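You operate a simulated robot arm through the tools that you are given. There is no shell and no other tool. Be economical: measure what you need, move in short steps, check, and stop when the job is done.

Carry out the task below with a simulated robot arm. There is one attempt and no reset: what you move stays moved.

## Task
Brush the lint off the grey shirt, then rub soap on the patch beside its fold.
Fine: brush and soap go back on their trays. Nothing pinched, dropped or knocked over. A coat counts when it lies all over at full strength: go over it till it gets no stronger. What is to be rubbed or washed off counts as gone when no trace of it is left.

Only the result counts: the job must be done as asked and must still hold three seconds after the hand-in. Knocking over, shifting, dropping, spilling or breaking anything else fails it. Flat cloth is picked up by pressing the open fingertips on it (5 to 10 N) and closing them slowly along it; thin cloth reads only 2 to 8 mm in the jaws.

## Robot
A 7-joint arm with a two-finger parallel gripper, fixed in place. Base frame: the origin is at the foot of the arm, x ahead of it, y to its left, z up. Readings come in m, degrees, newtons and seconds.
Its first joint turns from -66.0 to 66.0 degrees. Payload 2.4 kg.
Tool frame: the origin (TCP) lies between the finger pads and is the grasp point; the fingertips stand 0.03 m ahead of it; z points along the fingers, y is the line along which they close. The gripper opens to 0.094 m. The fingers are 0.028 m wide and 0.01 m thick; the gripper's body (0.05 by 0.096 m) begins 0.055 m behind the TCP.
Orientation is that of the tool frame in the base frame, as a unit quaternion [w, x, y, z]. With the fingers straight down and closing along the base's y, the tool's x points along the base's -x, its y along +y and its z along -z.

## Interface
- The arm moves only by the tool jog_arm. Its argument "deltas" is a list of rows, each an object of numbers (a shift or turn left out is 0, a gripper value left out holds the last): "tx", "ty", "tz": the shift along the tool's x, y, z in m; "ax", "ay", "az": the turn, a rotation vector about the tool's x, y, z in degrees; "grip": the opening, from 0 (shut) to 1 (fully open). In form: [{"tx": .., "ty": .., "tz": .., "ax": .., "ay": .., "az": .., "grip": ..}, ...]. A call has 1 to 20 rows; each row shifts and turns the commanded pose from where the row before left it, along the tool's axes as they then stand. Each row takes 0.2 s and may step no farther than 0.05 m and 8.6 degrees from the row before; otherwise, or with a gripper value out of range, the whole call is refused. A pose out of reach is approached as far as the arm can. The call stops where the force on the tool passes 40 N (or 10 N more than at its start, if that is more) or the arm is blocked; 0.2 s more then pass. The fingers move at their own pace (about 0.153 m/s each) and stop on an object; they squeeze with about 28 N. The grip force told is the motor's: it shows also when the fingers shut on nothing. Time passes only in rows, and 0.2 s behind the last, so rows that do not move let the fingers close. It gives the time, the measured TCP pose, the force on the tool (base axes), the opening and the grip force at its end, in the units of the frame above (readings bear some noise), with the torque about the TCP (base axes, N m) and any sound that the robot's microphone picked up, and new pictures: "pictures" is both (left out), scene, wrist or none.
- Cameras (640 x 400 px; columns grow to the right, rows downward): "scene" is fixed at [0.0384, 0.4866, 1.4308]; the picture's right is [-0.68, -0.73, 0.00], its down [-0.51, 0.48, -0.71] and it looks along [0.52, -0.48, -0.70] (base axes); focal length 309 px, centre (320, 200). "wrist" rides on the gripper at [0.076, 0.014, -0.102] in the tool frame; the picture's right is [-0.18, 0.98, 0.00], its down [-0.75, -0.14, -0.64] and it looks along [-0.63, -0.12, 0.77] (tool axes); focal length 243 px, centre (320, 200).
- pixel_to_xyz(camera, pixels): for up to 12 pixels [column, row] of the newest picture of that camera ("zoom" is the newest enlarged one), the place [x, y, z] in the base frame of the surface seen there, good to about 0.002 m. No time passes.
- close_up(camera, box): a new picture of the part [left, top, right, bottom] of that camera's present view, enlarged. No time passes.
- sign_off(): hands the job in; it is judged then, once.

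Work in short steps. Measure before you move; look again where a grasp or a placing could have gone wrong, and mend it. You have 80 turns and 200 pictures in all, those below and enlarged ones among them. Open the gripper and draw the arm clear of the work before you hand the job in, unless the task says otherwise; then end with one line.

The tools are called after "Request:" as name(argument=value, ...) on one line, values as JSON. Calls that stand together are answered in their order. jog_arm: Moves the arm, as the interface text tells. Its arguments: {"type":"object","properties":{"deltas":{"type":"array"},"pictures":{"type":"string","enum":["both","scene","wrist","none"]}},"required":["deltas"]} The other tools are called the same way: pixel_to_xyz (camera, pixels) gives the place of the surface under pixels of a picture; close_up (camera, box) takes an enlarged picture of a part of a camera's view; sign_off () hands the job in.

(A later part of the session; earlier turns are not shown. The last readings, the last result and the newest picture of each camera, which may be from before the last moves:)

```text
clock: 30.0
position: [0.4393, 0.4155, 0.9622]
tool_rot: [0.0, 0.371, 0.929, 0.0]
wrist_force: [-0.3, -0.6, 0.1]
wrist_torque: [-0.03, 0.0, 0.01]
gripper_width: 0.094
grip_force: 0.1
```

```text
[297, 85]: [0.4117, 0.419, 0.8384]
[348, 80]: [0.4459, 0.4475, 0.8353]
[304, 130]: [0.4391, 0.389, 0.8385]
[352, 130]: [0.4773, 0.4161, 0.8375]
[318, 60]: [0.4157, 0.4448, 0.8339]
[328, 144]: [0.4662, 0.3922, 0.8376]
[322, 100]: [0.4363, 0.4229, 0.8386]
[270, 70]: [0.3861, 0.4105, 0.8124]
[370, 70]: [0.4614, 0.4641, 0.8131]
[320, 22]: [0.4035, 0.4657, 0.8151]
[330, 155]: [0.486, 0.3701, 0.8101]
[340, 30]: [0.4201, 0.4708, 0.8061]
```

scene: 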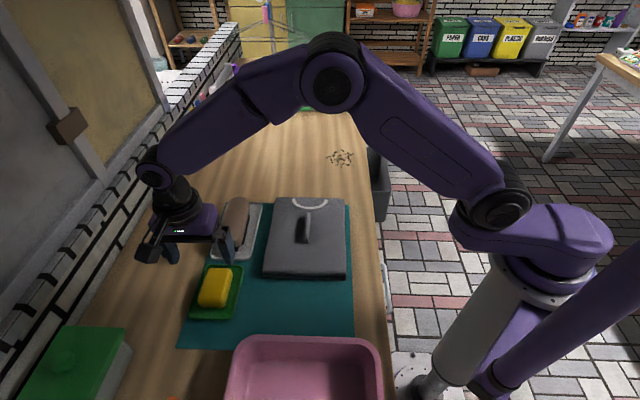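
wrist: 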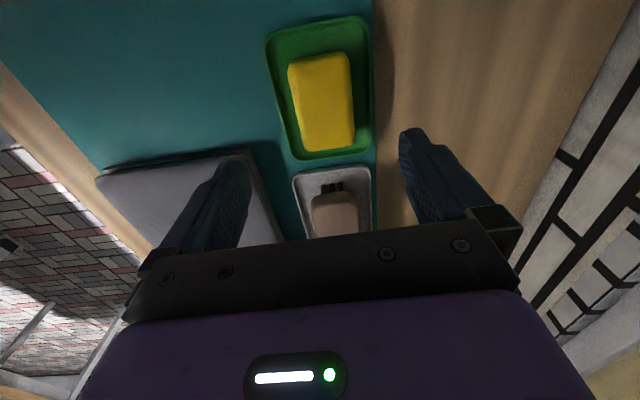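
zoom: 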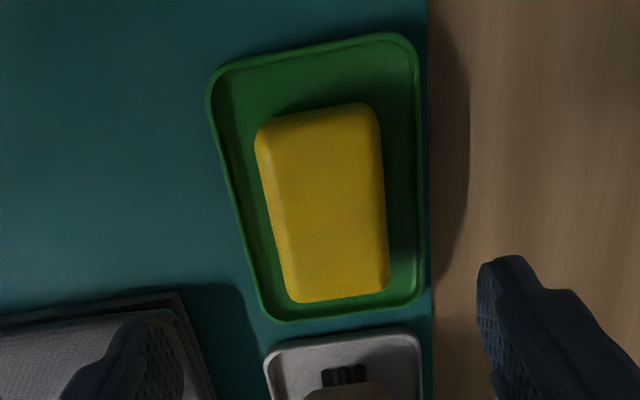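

The soap centre is about (0.441,0.4185) with its axis at -46°. I'll turn 2° more, shift 3 mm and descend to z≈0.851, keeping the fingertips ~7 mm over the tray rim.

Request:
jog_arm(deltas=[{"az": 2}, {"ty": 0.003, "tz": 0.03}, {"tz": 0.04}, {"tz": 0.03}, {"tz": 0.011}, {}, {"grip": 0.7}, {"grip": 0.5}, {"grip": 0.35}, {"grip": 0.3}, {}], pictures="both")

Request:
close_up(camera="scene", box=[170, 220, 270, 330])

```text
clock: 32.4
position: [0.4421, 0.4169, 0.8508]
tool_rot: [0.0, 0.388, 0.922, -0.001]
wrist_force: [-0.8, -0.5, -0.4]
wrist_torque: [0.0, 0.02, 0.01]
gripper_width: 0.0543
grip_force: 28.1
```

scene: 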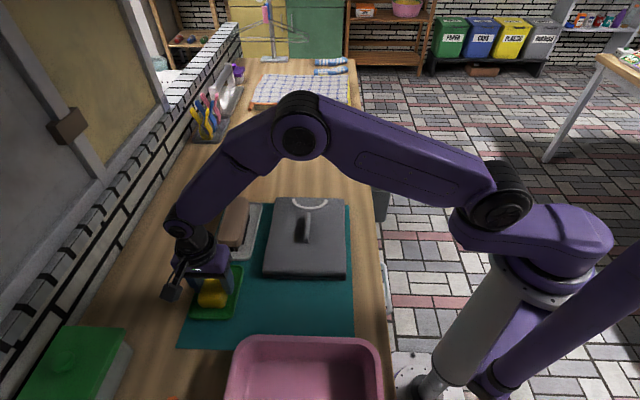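
wrist: 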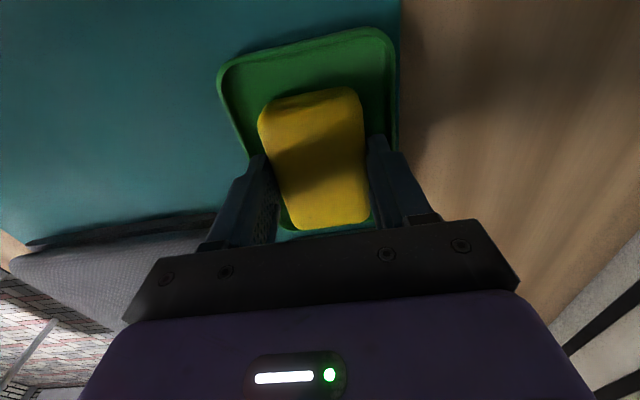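

```text
3.64 times, centred on (220, 275) of scene
```

zoom: 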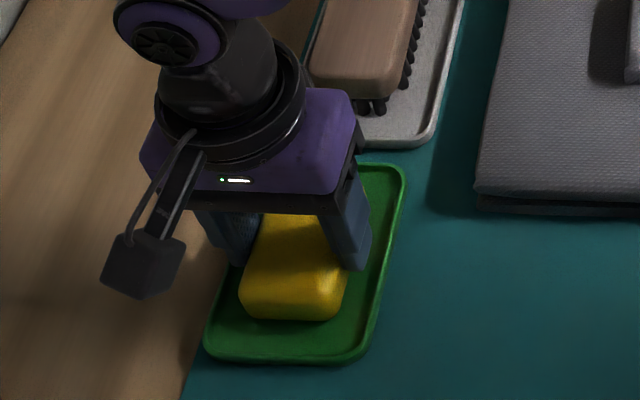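

The soap is held at 0.054 m. I'll lift it, then turn -90.7° so its end faces the ridge; that keeps the fingers clear when I work up close.

Request:
jog_arm(deltas=[{"tz": -0.02}, {"tz": -0.035}, {"tz": -0.04}, {"az": -8.25}, {"az": -8.25}, {"az": -8.25}, {"az": -8.25}, {"az": -8.25}, {"az": -8.25}, {"az": -8.25}, {"az": -8.25}, {"az": -8.25}, {"az": -8.25}, {"az": -8.2}, {}], pictures="both")

```text
clock: 35.6
position: [0.4408, 0.4174, 0.9453]
tool_rot: [0.0, -0.384, 0.923, 0.0]
wrist_force: [-0.5, 0.2, -1.4]
wrist_torque: [0.01, -0.01, -0.02]
gripper_width: 0.0544
grip_force: 28.1
```

scene: 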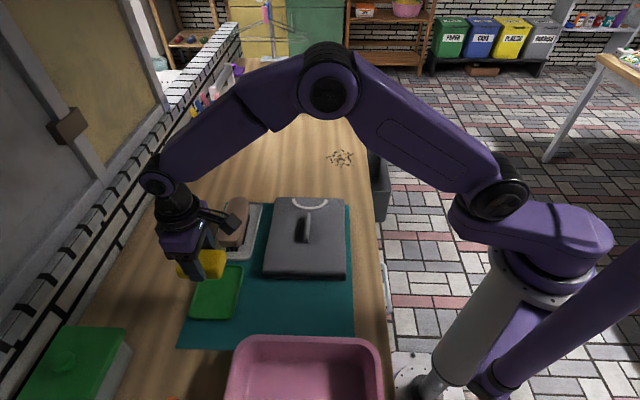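
wrist: 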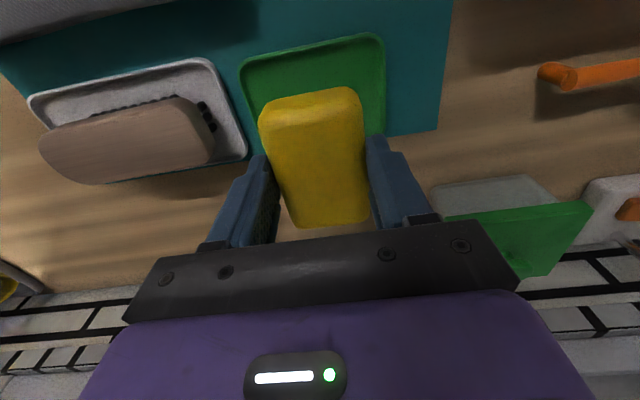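

Rotated cleanly. Now I'll carry the soap over the shirt's brush side to (0.4715,0.231), still high.

Request:
jog_arm(deltas=[{"tx": 0.0221, "ty": -0.0306}, {"tx": 0.0221, "ty": -0.0306}, {"tx": 0.0221, "ty": -0.0306}, {"tx": 0.0221, "ty": -0.0306}, {"tx": 0.0221, "ty": -0.0306}, {"tz": 0.025}, {}], pictures="both")

Request:
close_up(camera="wrist", box=[200, 0, 440, 150])

Request:
close_up(camera="scene", box=[240, 170, 360, 290])

```text
clock: 37.2
position: [0.4712, 0.2304, 0.9206]
tool_rot: [0.0, -0.384, 0.924, -0.001]
wrist_force: [-0.2, 0.0, -1.4]
wrist_torque: [-0.01, 0.03, -0.03]
gripper_width: 0.0543
grip_force: 28.7
```

scene: 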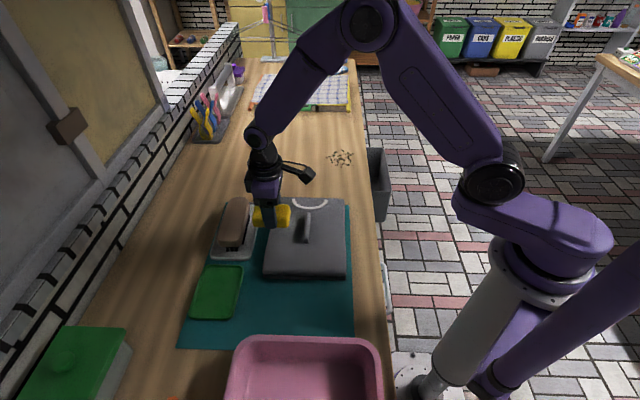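
wrist: 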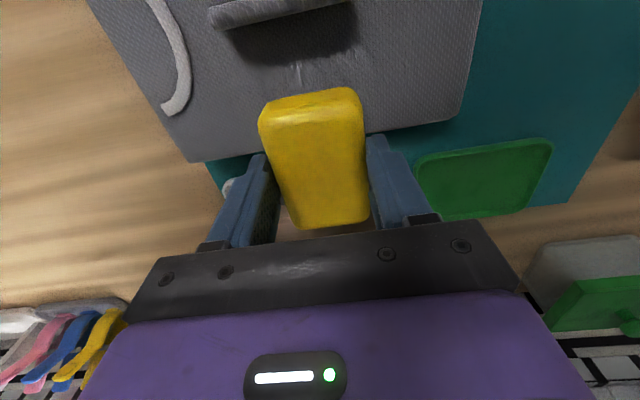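

```text
2.67 times, centred on (320, 75) of wrist
```

zoom: 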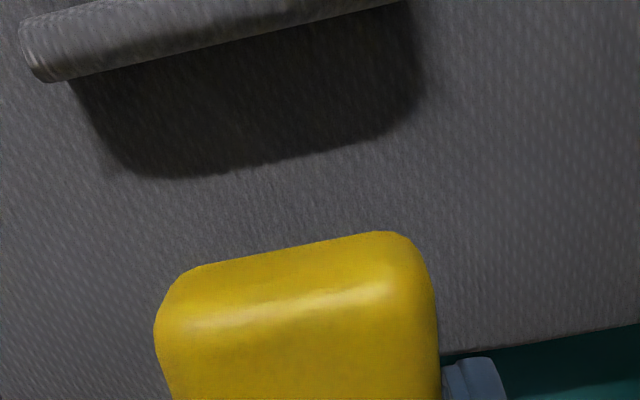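

```text
3.33 times, centred on (300, 230) of scene
```

zoom: 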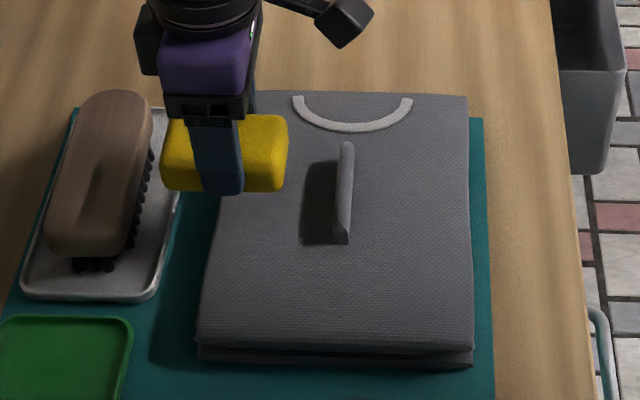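

The soap's end faces the dark strip, with its front edge about 30 mm from the ridge. I'll advance 11 mm and lower to just above the cloth.

Request:
jog_arm(deltas=[{"tx": 0.011}, {"tz": 0.02}, {"tz": 0.012}, {"tz": 0.003}, {}], pictures="both")

Request:
close_up(camera="wrist", box=[200, 0, 440, 150])

Request:
close_up(camera="scene", box=[250, 190, 350, 280])

```text
clock: 38.4
position: [0.4635, 0.2244, 0.8846]
tool_rot: [0.0, -0.384, 0.923, 0.0]
wrist_force: [0.1, 0.1, -1.9]
wrist_torque: [-0.02, 0.0, 0.0]
gripper_width: 0.0548
grip_force: 28.0
```

scene: 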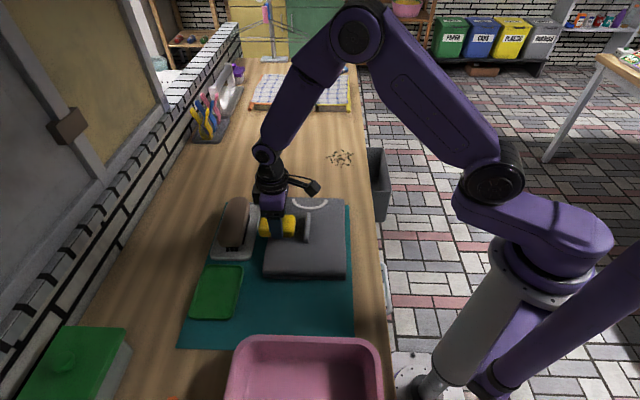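
wrist: 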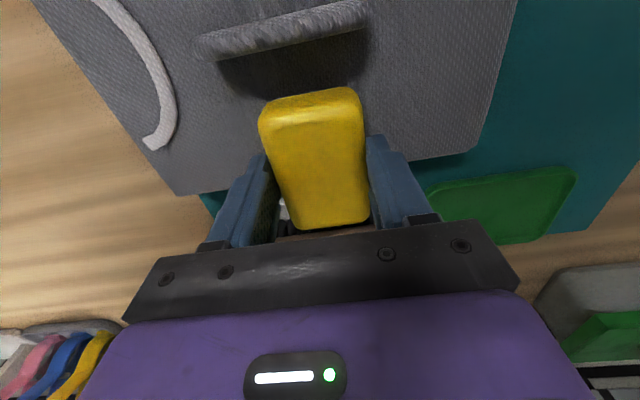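

```text
2.67 times, centred on (320, 75) of wrist
```

zoom: 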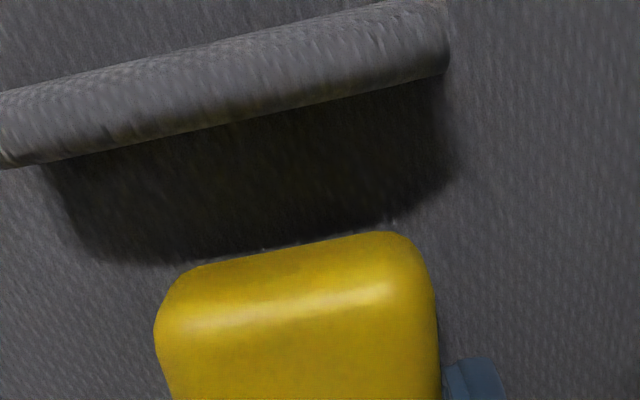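

```text
4.44 times, centred on (300, 235) of scene
```

zoom: 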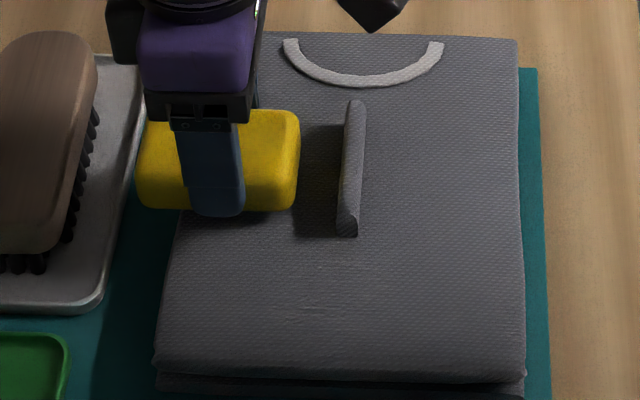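

About 18 mm remains between the soap and the ridge. I'll probe down for contact.

Request:
jog_arm(deltas=[{"tz": 0.002}, {}, {"tz": 0.001}, {}], pictures="none")

```text
clock: 39.4
position: [0.4634, 0.2237, 0.882]
tool_rot: [0.0, -0.383, 0.924, -0.001]
wrist_force: [-0.2, -0.9, -1.5]
wrist_torque: [0.01, 0.03, -0.01]
gripper_width: 0.0547
grip_force: 27.4
```

Request:
jog_arm(deltas=[{"tz": 0.001}, {}, {"tz": 0.001}, {}], pictures="none")

```text
clock: 40.4
position: [0.4629, 0.2239, 0.8793]
tool_rot: [0.001, -0.384, 0.923, 0.001]
wrist_force: [0.4, 0.4, -0.7]
wrist_torque: [-0.02, 0.01, 0.03]
gripper_width: 0.0542
grip_force: 28.3
```

Request:
jog_arm(deltas=[{"tz": 0.001}, {}], pictures="none")

```text
clock: 41.0
position: [0.4625, 0.224, 0.8797]
tool_rot: [0.0, -0.384, 0.924, 0.0]
wrist_force: [0.3, -0.3, -0.8]
wrist_torque: [0.03, 0.04, -0.01]
gripper_width: 0.0547
grip_force: 27.9
```

Request:
jog_arm(deltas=[{"tz": 0.001}, {}], pictures="none")

```text
clock: 41.6
position: [0.4633, 0.2248, 0.8787]
tool_rot: [0.001, -0.383, 0.924, 0.0]
wrist_force: [-3.8, -1.1, 16.3]
wrist_torque: [-0.22, 0.34, 0.02]
gripper_width: 0.0543
grip_force: 27.9
```

Contact reads about 17 N. I'll rub along the ridge direction with small advances toward it, staying short of the ridge.

Request:
jog_arm(deltas=[{"ty": 0.015}, {"ty": 0.01}, {"ty": -0.02}, {"ty": -0.02}, {"ty": -0.01}, {"ty": 0.015, "tx": 0.003}, {"ty": 0.02, "tx": 0.002}, {"ty": 0.015}, {"ty": -0.025}, {}], pictures="both")

Request:
close_up(camera="wrist", box=[200, 0, 440, 150])

Request:
close_up(camera="scene", box=[250, 190, 350, 280])

```text
clock: 43.8
position: [0.459, 0.2217, 0.8797]
tool_rot: [0.001, -0.384, 0.923, 0.0]
wrist_force: [-7.1, 6.9, 21.9]
wrist_torque: [0.27, 0.25, 0.03]
gripper_width: 0.0542
grip_force: 28.1
```

scene: 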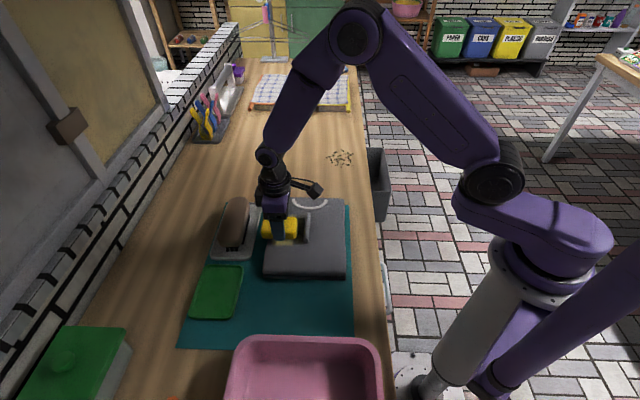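
wrist: 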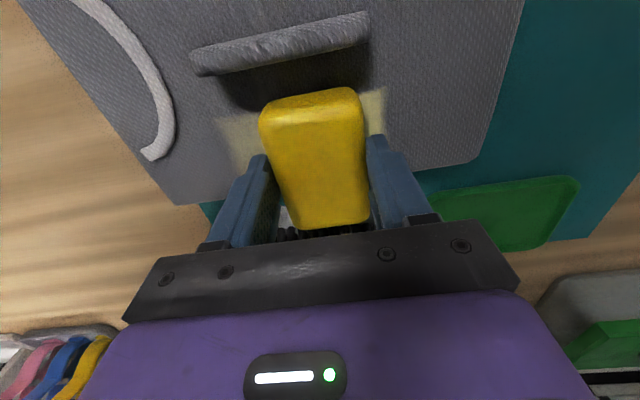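

```text
2.67 times, centred on (320, 75) of wrist
```

zoom: 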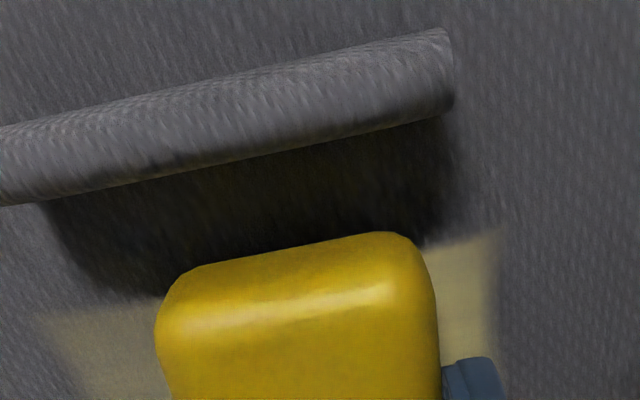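

```text
4.44 times, centred on (300, 235) of scene
```

zoom: 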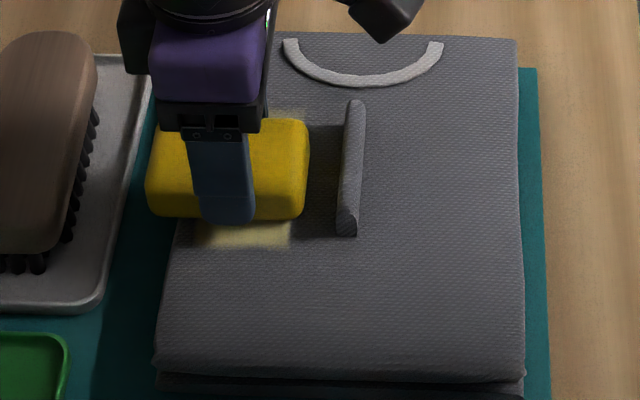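

The soap leaves a pale yellow coat. About 13 mm still separates it from the ridge, so I'll keep rubbing while advancing 3 mm at a time.

Request:
jog_arm(deltas=[{"ty": 0.018, "tx": 0.003}, {"ty": -0.018}, {"ty": -0.018}, {"ty": 0.018, "tx": 0.003}, {"ty": 0.018}, {"ty": -0.018}, {"ty": -0.018}, {"ty": 0.018, "tx": 0.002}, {}], pictures="both")

Request:
close_up(camera="wrist", box=[200, 0, 440, 150])

Request:
close_up(camera="scene", box=[260, 200, 330, 260])

```text
clock: 45.8
position: [0.4552, 0.2131, 0.8788]
tool_rot: [0.0, -0.383, 0.924, 0.0]
wrist_force: [2.7, -3.1, 6.4]
wrist_torque: [0.03, -0.27, -0.1]
gripper_width: 0.0543
grip_force: 27.8
```

scene: 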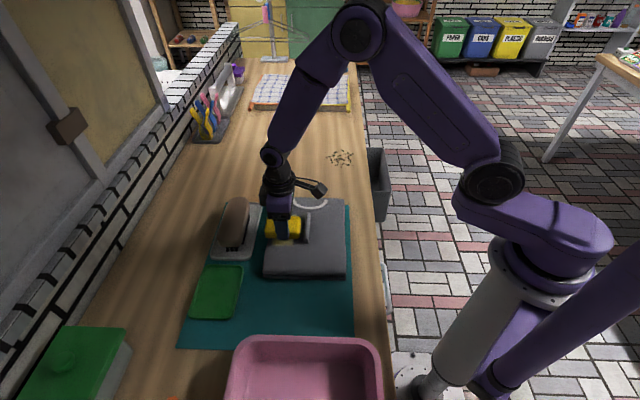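
wrist: 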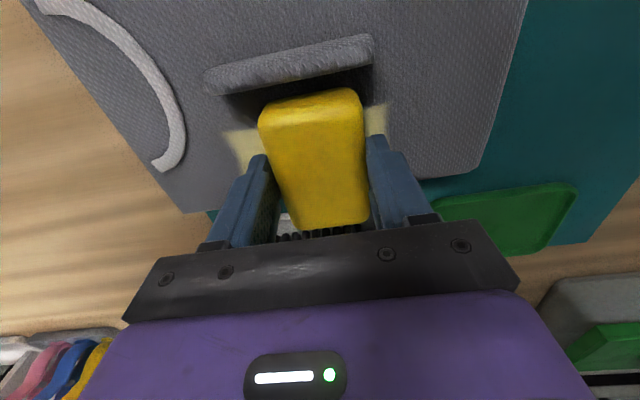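

```text
2.67 times, centred on (320, 75) of wrist
```

zoom: 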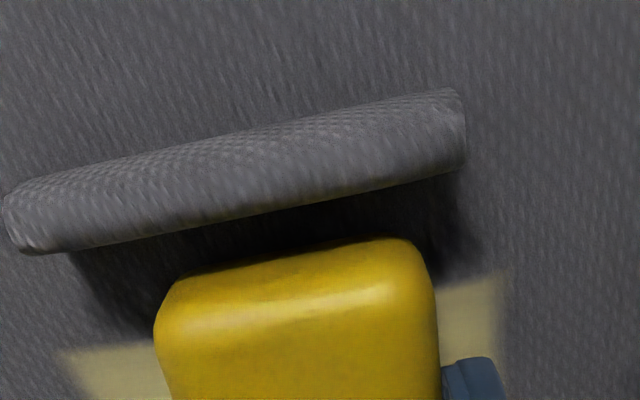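

```text
6.67 times, centred on (295, 230) of scene
```

zoom: 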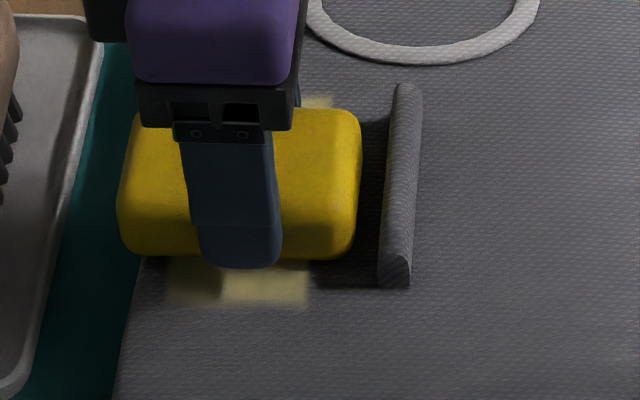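

Coat visibility in the shadow is unclear: it seems to end behind the soap's front edge. I'll lift and back off to inspect.

Request:
jog_arm(deltas=[{"tz": -0.02}, {"tz": -0.03, "tx": -0.03}, {"tx": -0.04}, {}], pictures="both")

Request:
close_up(camera="wrist", box=[180, 0, 420, 100])

Request:
close_up(camera="scene", box=[265, 200, 325, 260])

```text
clock: 46.8
position: [0.5043, 0.2632, 0.9289]
tool_rot: [0.0, -0.384, 0.923, -0.001]
wrist_force: [0.1, 0.1, -1.3]
wrist_torque: [0.0, 0.01, 0.01]
gripper_width: 0.0541
grip_force: 27.8
```

scene: 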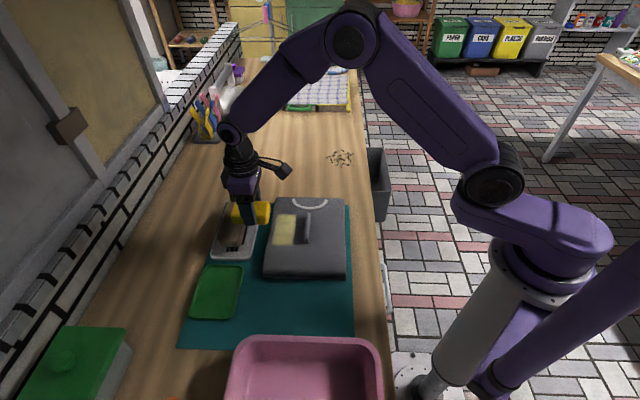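
wrist: 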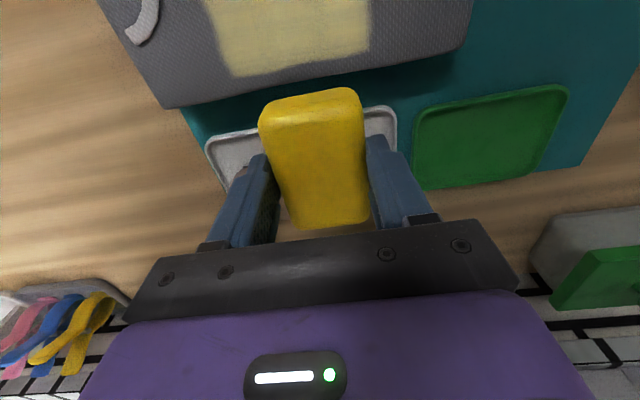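

```text
2.67 times, centred on (300, 50) of wrist
```

zoom: 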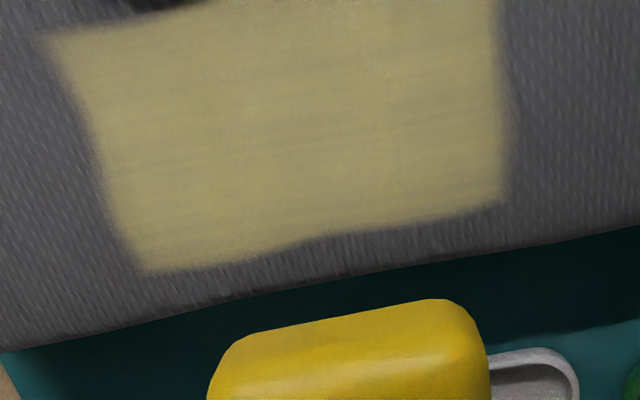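

```text
6.67 times, centred on (295, 230) of scene
```

zoom: 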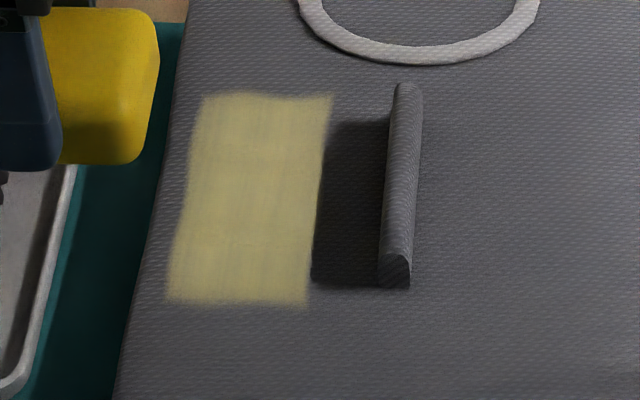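

Request:
close_up(camera="scene", box=[290, 212, 314, 246])

Request:
pixel_to_xyz(camera="scene", pixels=[[278, 215], [296, 214], [272, 244], [293, 245], [285, 230], [295, 230], [300, 230], [304, 230], [295, 240], [299, 218]])

```text
11.76 times, centred on (302, 229) of scene
```

zoom: 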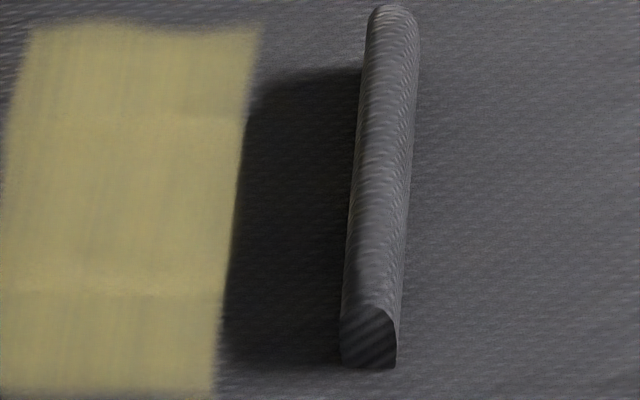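

```text
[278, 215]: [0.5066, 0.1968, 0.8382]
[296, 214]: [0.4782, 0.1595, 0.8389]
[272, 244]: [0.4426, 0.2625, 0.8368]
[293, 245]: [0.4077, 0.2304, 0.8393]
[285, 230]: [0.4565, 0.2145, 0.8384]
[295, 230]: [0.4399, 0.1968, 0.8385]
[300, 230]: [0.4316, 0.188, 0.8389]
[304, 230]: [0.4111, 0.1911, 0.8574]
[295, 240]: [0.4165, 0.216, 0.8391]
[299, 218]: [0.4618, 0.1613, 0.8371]
```

The shadow makes the strip hard to judge. I'll hover the gripper on the far side of the ridge so its own shadow covers the whole area, which evens the light and should show any real patch.

Request:
jog_arm(deltas=[{"tz": -0.02}, {"tx": 0.045}, {"tx": 0.045}, {"tx": 0.045}, {"tx": 0.045}, {}], pictures="both")

Request:
close_up(camera="scene", box=[265, 195, 325, 260])

Request:
close_up(camera="scene", box=[255, 190, 355, 285])

```text
clock: 48.2
position: [0.3763, 0.1363, 0.9488]
tool_rot: [0.0, -0.384, 0.923, 0.0]
wrist_force: [-1.0, -0.3, -2.4]
wrist_torque: [0.01, 0.03, 0.02]
gripper_width: 0.0545
grip_force: 27.9
```

scene: 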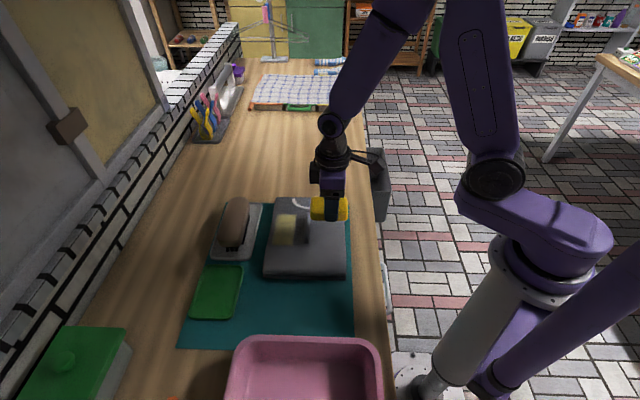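
wrist: 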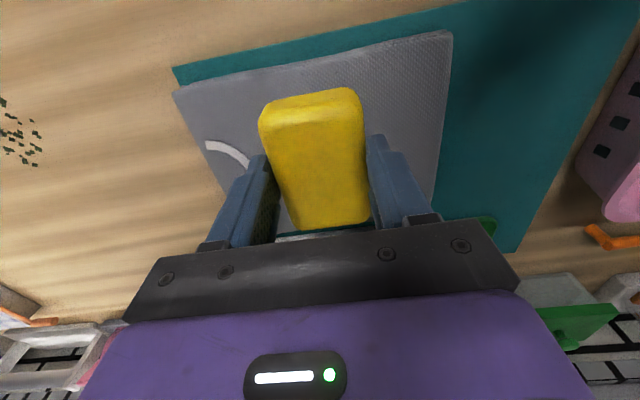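

```text
6.15 times, centred on (295, 228) of scene
```

zoom: 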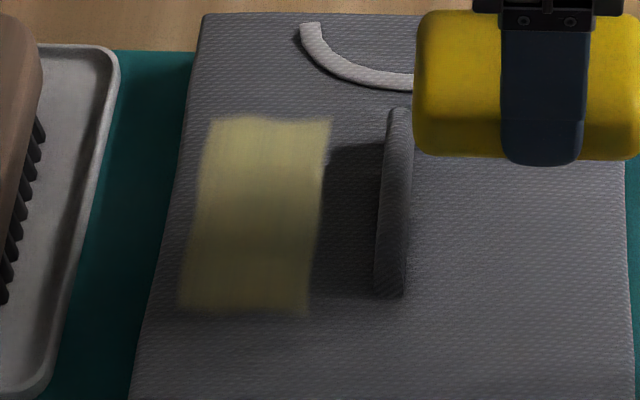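

```text
4.21 times, centred on (305, 238) of scene
```

zoom: 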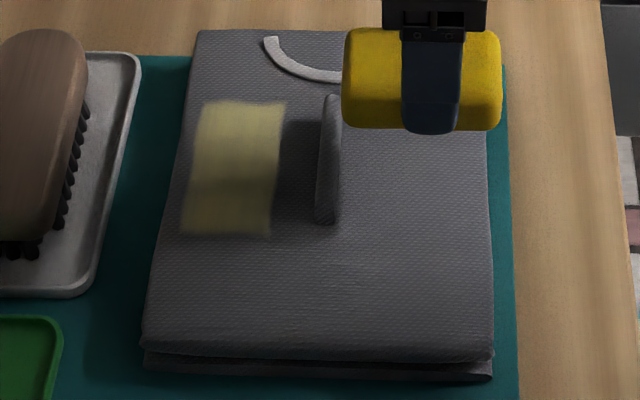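

The strip beside the ridge on the brush side is still uncoated. I'll bring the soap back over it, lower it flat close to the ridge, and measure the nose gap.

Request:
jog_arm(deltas=[{"tx": -0.04}, {"tx": -0.04}, {"tx": -0.033}, {"tz": 0.03}, {"tz": 0.025}, {"tz": 0.008}, {"tz": 0.003}, {}], pictures="both")

Request:
close_up(camera="scene", box=[275, 205, 325, 250])

Request:
pixel_to_xyz(camera="wrist", pixels=[[310, 92], [310, 88], [310, 85], [310, 80], [310, 75], [310, 65], [310, 55], [310, 100]])

```text
clock: 50.0
position: [0.4571, 0.2168, 0.8816]
tool_rot: [0.001, -0.383, 0.924, 0.0]
wrist_force: [-0.5, 0.6, -1.3]
wrist_torque: [0.01, 0.01, 0.0]
gripper_width: 0.0543
grip_force: 28.3
```

scene: 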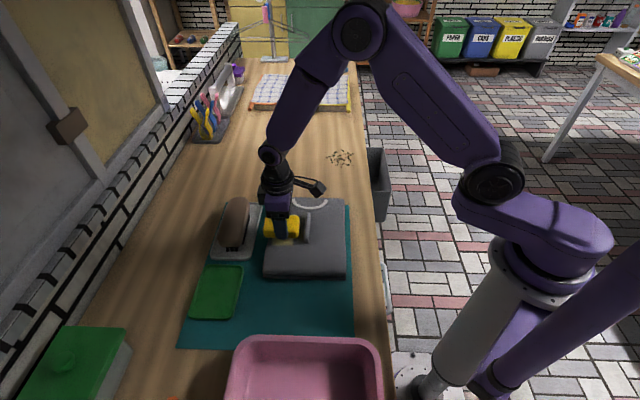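
wrist: 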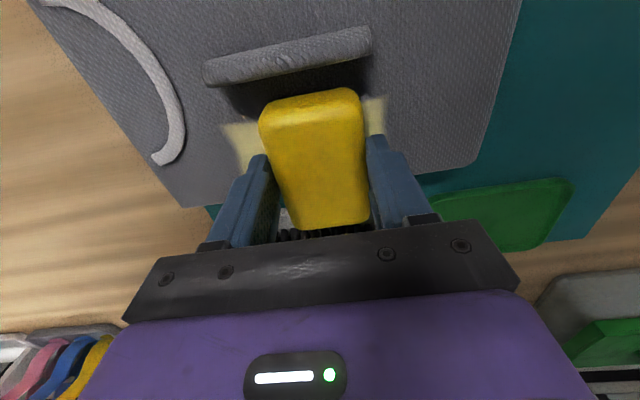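

```text
8.89 times, centred on (300, 228) of scene
```

zoom: 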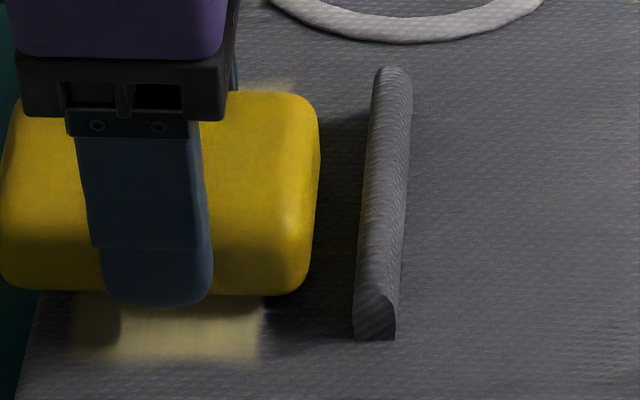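

```text
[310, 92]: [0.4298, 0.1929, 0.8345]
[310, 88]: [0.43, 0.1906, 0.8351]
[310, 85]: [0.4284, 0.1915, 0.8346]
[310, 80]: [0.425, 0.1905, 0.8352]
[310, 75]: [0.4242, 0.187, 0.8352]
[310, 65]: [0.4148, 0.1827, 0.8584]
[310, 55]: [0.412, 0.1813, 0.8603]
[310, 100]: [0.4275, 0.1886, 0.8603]
```

The nose still has a ~9 mm gap, yet the coat's front edge lies well behind the nose. I'll pitch the soap slightly front-down (5°) so its nose bears on the strip, and lower to contact.

Request:
jog_arm(deltas=[{"tz": -0.006}, {"ay": -5}, {"tz": 0.004}, {}, {"tz": 0.001}, {}, {"tz": 0.001}, {}], pictures="none")

```text
clock: 51.8
position: [0.4555, 0.2169, 0.8824]
tool_rot: [0.041, -0.383, 0.923, 0.016]
wrist_force: [-0.3, 0.7, -1.5]
wrist_torque: [0.02, 0.03, -0.04]
gripper_width: 0.0543
grip_force: 28.1
```

Request:
jog_arm(deltas=[{"tz": 0.001}, {}, {"tz": 0.001}, {}], pictures="none")

```text
clock: 52.8
position: [0.4565, 0.2172, 0.8819]
tool_rot: [0.042, -0.383, 0.923, 0.017]
wrist_force: [-1.0, -0.4, 16.7]
wrist_torque: [-0.45, 0.46, -0.04]
gripper_width: 0.0548
grip_force: 27.9
```

Contact is now about 35 mm ahead of the TCP, near the nose. I'll rub along the ridge and look.

Request:
jog_arm(deltas=[{"ty": 0.015}, {"ty": 0.012}, {"ty": -0.018}, {"ty": -0.018}, {"ty": -0.018}, {"ty": 0.018}, {"ty": 0.018}, {"ty": 0.018}, {"ty": -0.018}, {"ty": -0.018}, {"ty": -0.018}, {"ty": 0.027}, {}], pictures="none")

Request:
jog_arm(deltas=[{"tz": -0.02}, {"tz": -0.03, "tx": -0.03}, {"tx": -0.04}, {}], pictures="both")

Request:
close_up(camera="scene", box=[265, 200, 325, 260])

Request:
close_up(camera="scene", box=[290, 212, 314, 246])

```text
clock: 55.6
position: [0.4573, 0.2177, 0.8802]
tool_rot: [0.04, -0.384, 0.923, 0.017]
wrist_force: [2.3, -2.5, 5.2]
wrist_torque: [-0.24, 0.13, 0.09]
gripper_width: 0.0542
grip_force: 28.3
```

```text
clock: 56.6
position: [0.5041, 0.2638, 0.9372]
tool_rot: [0.04, -0.383, 0.923, 0.017]
wrist_force: [-0.5, 0.4, -1.5]
wrist_torque: [-0.03, 0.04, 0.0]
gripper_width: 0.0544
grip_force: 28.1
```

scene: 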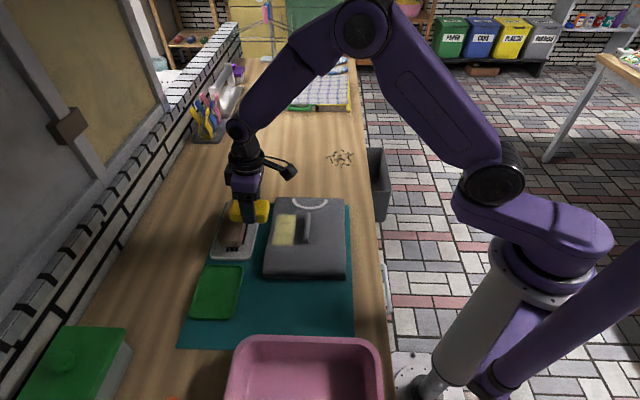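
wrist: 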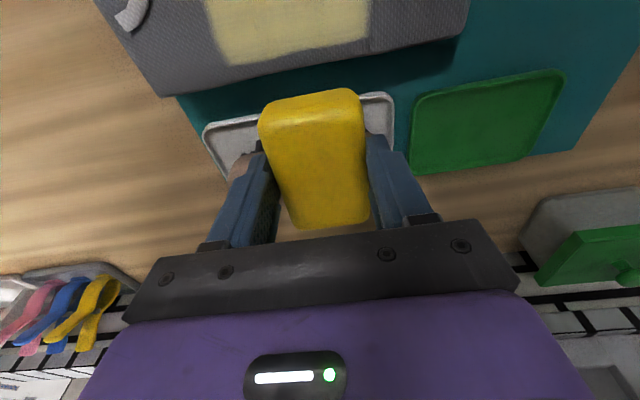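

```text
6.67 times, centred on (295, 230) of scene
```

zoom: 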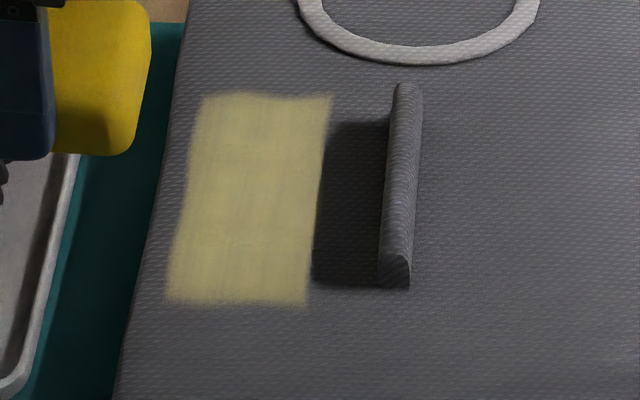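

```text
11.76 times, centred on (302, 229) of scene
```

zoom: 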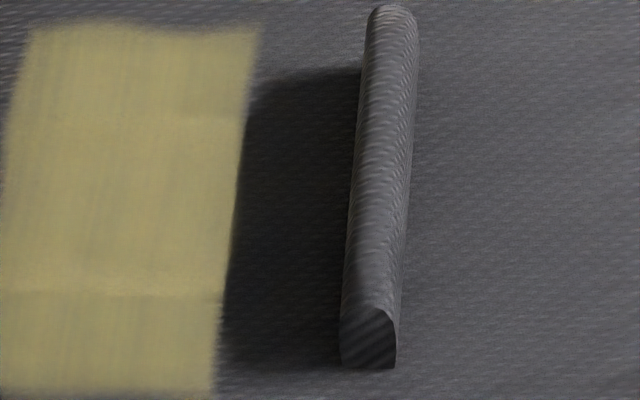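

The coat got stronger but its outline didn't move at all, despite nose contact farther forward and longer strokes. So the soapable patch seems to be exactly that rectangle beside the fold. I'll level the soap and rub with strokes past both ends, to confirm that and bring it to full strength.

Request:
jog_arm(deltas=[{"ay": 5}, {"tx": 0.0316}, {"tx": 0.0317}, {"tz": 0.03}, {"tz": 0.02}, {"tz": 0.005}, {"tz": 0.002}, {}, {"tz": 0.001}, {}], pictures="none")

```text
clock: 58.8
position: [0.4594, 0.2185, 0.8779]
tool_rot: [0.001, -0.383, 0.924, 0.001]
wrist_force: [-3.5, -2.8, 10.3]
wrist_torque: [0.18, -0.12, 0.03]
gripper_width: 0.0544
grip_force: 27.6
```

Contact is about 11 N. I'll rub with long strokes of ±36 mm, several passes.

Request:
jog_arm(deltas=[{"ty": 0.018}, {"ty": 0.018}, {"ty": -0.018}, {"ty": -0.018}, {"ty": -0.018}, {"ty": -0.018}, {"ty": 0.018}, {"ty": 0.018}, {"ty": 0.018}, {"ty": 0.018}, {"ty": -0.018}, {"ty": -0.018}, {"ty": -0.018}, {"ty": -0.018}, {"ty": 0.018}, {"ty": 0.018}, {}], pictures="none")

Request:
jog_arm(deltas=[{"tz": -0.02}, {"tz": -0.03, "tx": -0.03}, {"tx": -0.04}, {}], pictures="both")

Request:
close_up(camera="scene", box=[265, 200, 325, 260])

Request:
close_up(camera="scene", box=[268, 210, 302, 250])

```text
clock: 62.4
position: [0.4575, 0.2191, 0.8798]
tool_rot: [0.0, -0.382, 0.924, 0.0]
wrist_force: [3.6, -2.4, 7.2]
wrist_torque: [0.07, -0.35, -0.16]
gripper_width: 0.0544
grip_force: 28.0
```

```text
clock: 63.4
position: [0.5088, 0.2689, 0.9273]
tool_rot: [-0.001, -0.384, 0.923, 0.0]
wrist_force: [-0.3, 1.0, -0.5]
wrist_torque: [-0.03, -0.04, 0.01]
gripper_width: 0.0544
grip_force: 28.6
```

scene: 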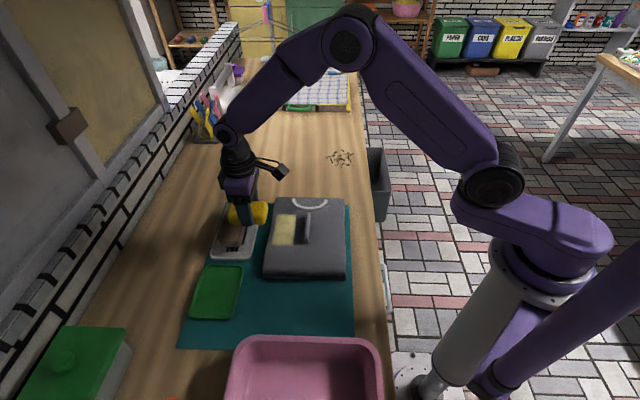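
wrist: 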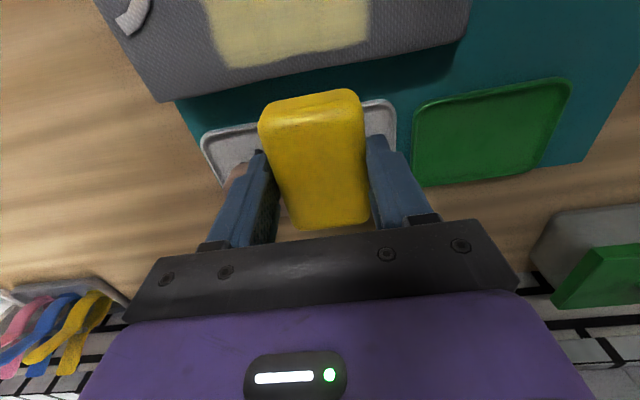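

```text
6.67 times, centred on (295, 230) of scene
```

zoom: 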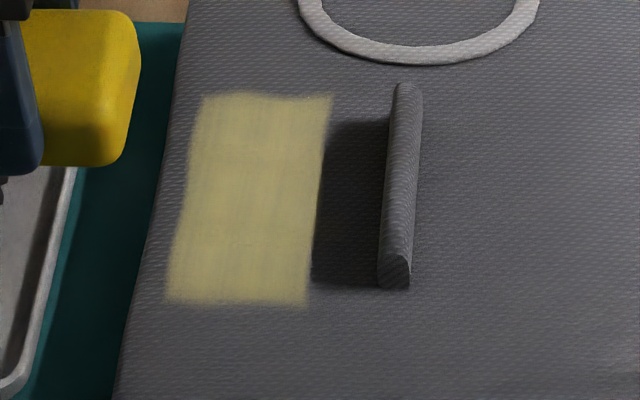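

```text
10.00 times, centred on (285, 230) of scene
```

zoom: 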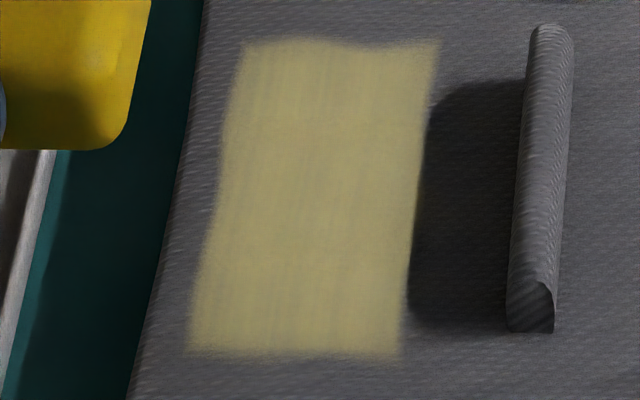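

The outline didn't extend even with strokes well past both ends, so the patch is confirmed. Faint streaks remain; I'll go over it again with firmer contact and varied lanes until nothing changes.

Request:
jog_arm(deltas=[{"tx": 0.034}, {"tx": 0.034}, {"tz": 0.03}, {"tz": 0.014}, {"tz": 0.003}, {"tz": 0.001}, {}, {"tz": 0.001}, {}], pictures="none")

```text
clock: 65.4
position: [0.4589, 0.2206, 0.88]
tool_rot: [0.0, -0.383, 0.924, 0.0]
wrist_force: [-0.2, -0.1, -0.9]
wrist_torque: [0.01, 0.01, 0.01]
gripper_width: 0.0544
grip_force: 28.3
```

Request:
jog_arm(deltas=[{"tz": 0.001}, {}, {"tz": 0.001}, {}], pictures="none")

```text
clock: 66.4
position: [0.4608, 0.2202, 0.8788]
tool_rot: [0.001, -0.384, 0.923, 0.001]
wrist_force: [-4.3, -2.3, 15.7]
wrist_torque: [0.35, -0.21, 0.02]
gripper_width: 0.0544
grip_force: 28.1
```

Contact is 16 N. I'll make long strokes, alternating lanes toward the brush side and back.

Request:
jog_arm(deltas=[{"ty": 0.015}, {"ty": 0.015}, {"ty": -0.015}, {"ty": -0.015}, {"ty": -0.015}, {"ty": -0.015}, {"ty": 0.015, "tx": -0.006}, {"ty": 0.015}, {"ty": 0.015}, {"ty": 0.015}, {"ty": -0.015, "tx": -0.006}, {"ty": -0.015}, {"ty": -0.015}, {"ty": -0.015}, {"ty": 0.015, "tx": 0.006}, {"ty": 0.015}, {"ty": 0.015}, {"ty": 0.015}, {"ty": -0.03, "tx": 0.006}, {}], pictures="none")

Request:
jog_arm(deltas=[{"tx": 0.006, "ty": -0.015}, {"ty": -0.015}, {"ty": 0.015}, {"ty": 0.015}, {"ty": 0.015}, {"ty": 0.015}, {"ty": -0.015}, {"ty": -0.015}, {"ty": -0.015}, {"ty": -0.015}, {"ty": 0.015, "tx": -0.006}, {"ty": 0.015}, {"ty": 0.015}, {"ty": 0.015}, {"ty": -0.015}, {"ty": -0.015}, {}], pictures="none")

Request:
jog_arm(deltas=[{"tz": -0.02}, {"tz": -0.03, "tx": -0.03}, {"tx": -0.04}, {}], pictures="both")

Request:
close_up(camera="scene", box=[268, 210, 302, 250])

Request:
close_up(camera="wrist", box=[180, 0, 420, 100])

```text
clock: 70.6
position: [0.4601, 0.2204, 0.8769]
tool_rot: [0.0, -0.383, 0.924, -0.001]
wrist_force: [-0.1, -0.6, -1.9]
wrist_torque: [-0.02, 0.01, -0.01]
gripper_width: 0.0545
grip_force: 27.7
```

```text
clock: 74.2
position: [0.4603, 0.2207, 0.8782]
tool_rot: [0.0, -0.384, 0.923, 0.0]
wrist_force: [0.4, -0.2, -0.9]
wrist_torque: [0.0, 0.05, -0.02]
gripper_width: 0.0546
grip_force: 28.3
```

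```text
clock: 75.2
position: [0.5092, 0.2682, 0.9272]
tool_rot: [0.0, -0.383, 0.924, -0.001]
wrist_force: [-0.6, 0.1, -1.3]
wrist_torque: [0.02, 0.05, 0.02]
gripper_width: 0.0544
grip_force: 28.2
```

scene: 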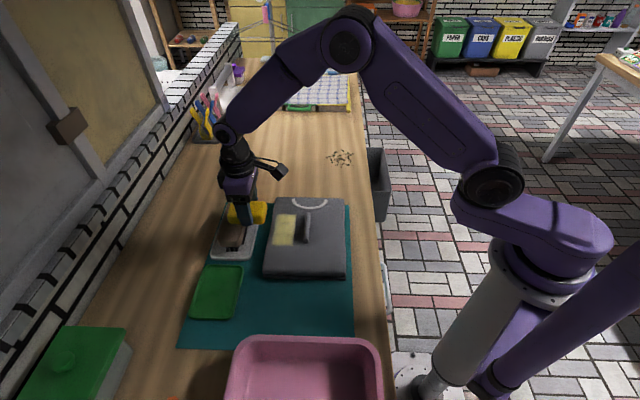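
wrist: 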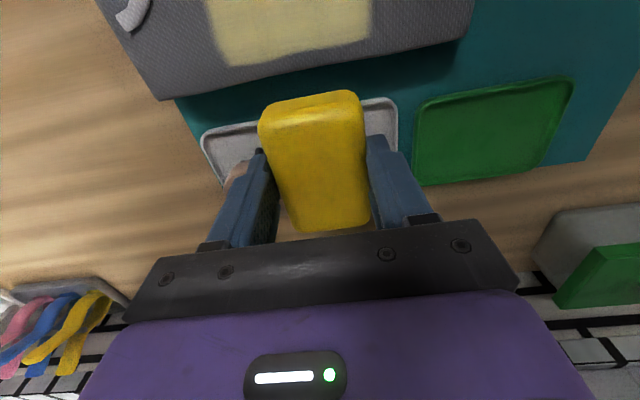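

```text
10.00 times, centred on (285, 230) of scene
```

zoom: 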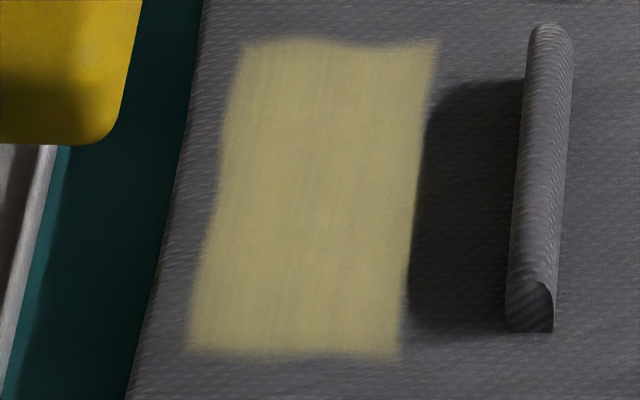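

```text
2.67 times, centred on (300, 50) of wrist
```

zoom: 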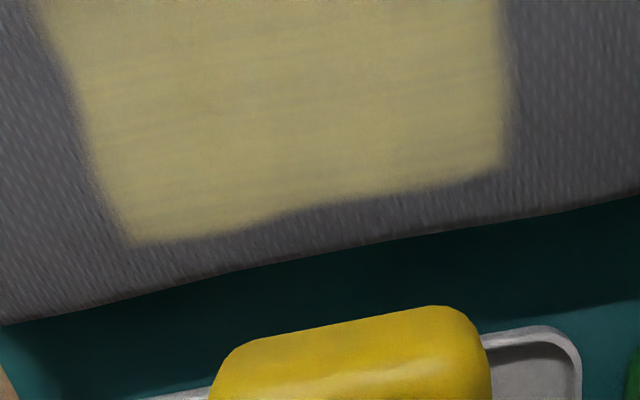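

The coat looks saturated: colour is unchanged from the previous round. One check remains, that the patch doesn't continue toward the ridge. I'll make a slightly closer pass with the nose about 3 mm from the ridge, viewed before contact.

Request:
jog_arm(deltas=[{"tx": 0.037}, {"tx": 0.037}, {"tx": 0.008}, {"tz": 0.03}, {"tz": 0.014}, {}], pictures="both")

Request:
close_up(camera="scene", box=[275, 205, 325, 250])

Request:
close_up(camera="wrist", box=[190, 20, 390, 130])

```text
clock: 76.6
position: [0.4507, 0.2121, 0.8844]
tool_rot: [-0.001, -0.384, 0.923, 0.0]
wrist_force: [-0.5, -0.7, -1.7]
wrist_torque: [0.02, -0.02, 0.0]
gripper_width: 0.0542
grip_force: 27.9
```

scene: 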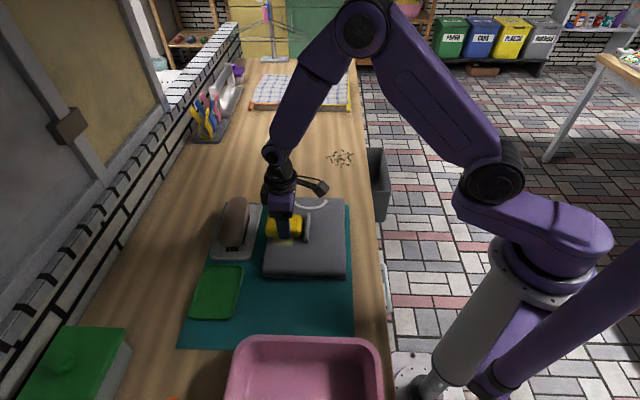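
wrist: 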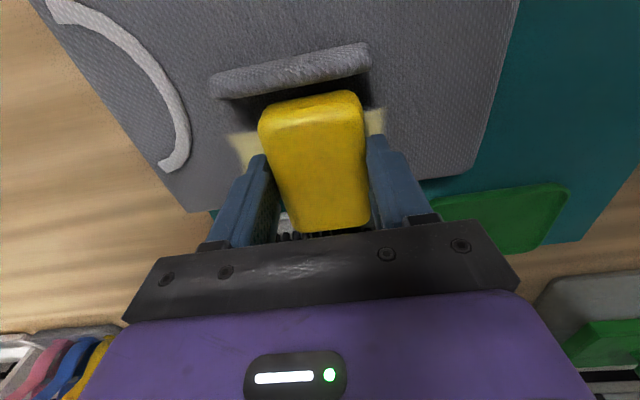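

```text
8.89 times, centred on (300, 228) of scene
```

zoom: 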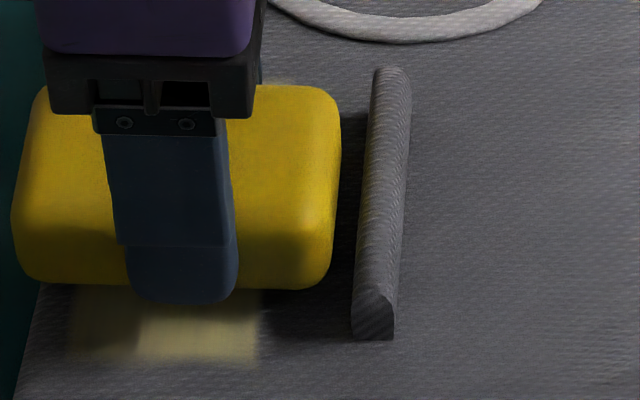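

```text
3.20 times, centred on (290, 75) of wrist
```

zoom: 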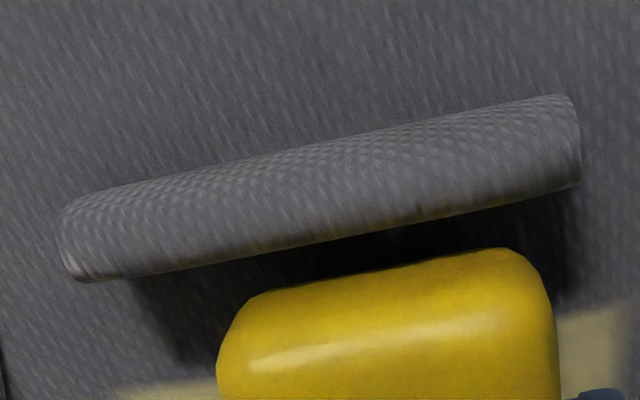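

There's a 4 mm gap with the nose parallel to the ridge. I'll lower to contact here and rub along it.

Request:
jog_arm(deltas=[{"tz": 0.003}, {"tz": 0.001}, {}, {"tz": 0.001}, {}, {"tz": 0.001}, {}], pictures="none")

```text
clock: 78.2
position: [0.4516, 0.2108, 0.8778]
tool_rot: [-0.001, -0.384, 0.923, 0.0]
wrist_force: [0.4, -0.5, -1.2]
wrist_torque: [0.01, 0.01, 0.0]
gripper_width: 0.0546
grip_force: 28.6
```

Request:
jog_arm(deltas=[{"tz": 0.001}, {}], pictures="none")

```text
clock: 78.8
position: [0.4517, 0.2116, 0.8764]
tool_rot: [0.0, -0.383, 0.924, 0.0]
wrist_force: [-2.9, -1.1, 12.2]
wrist_torque: [-0.2, 0.28, -0.02]
gripper_width: 0.0548
grip_force: 28.2
```

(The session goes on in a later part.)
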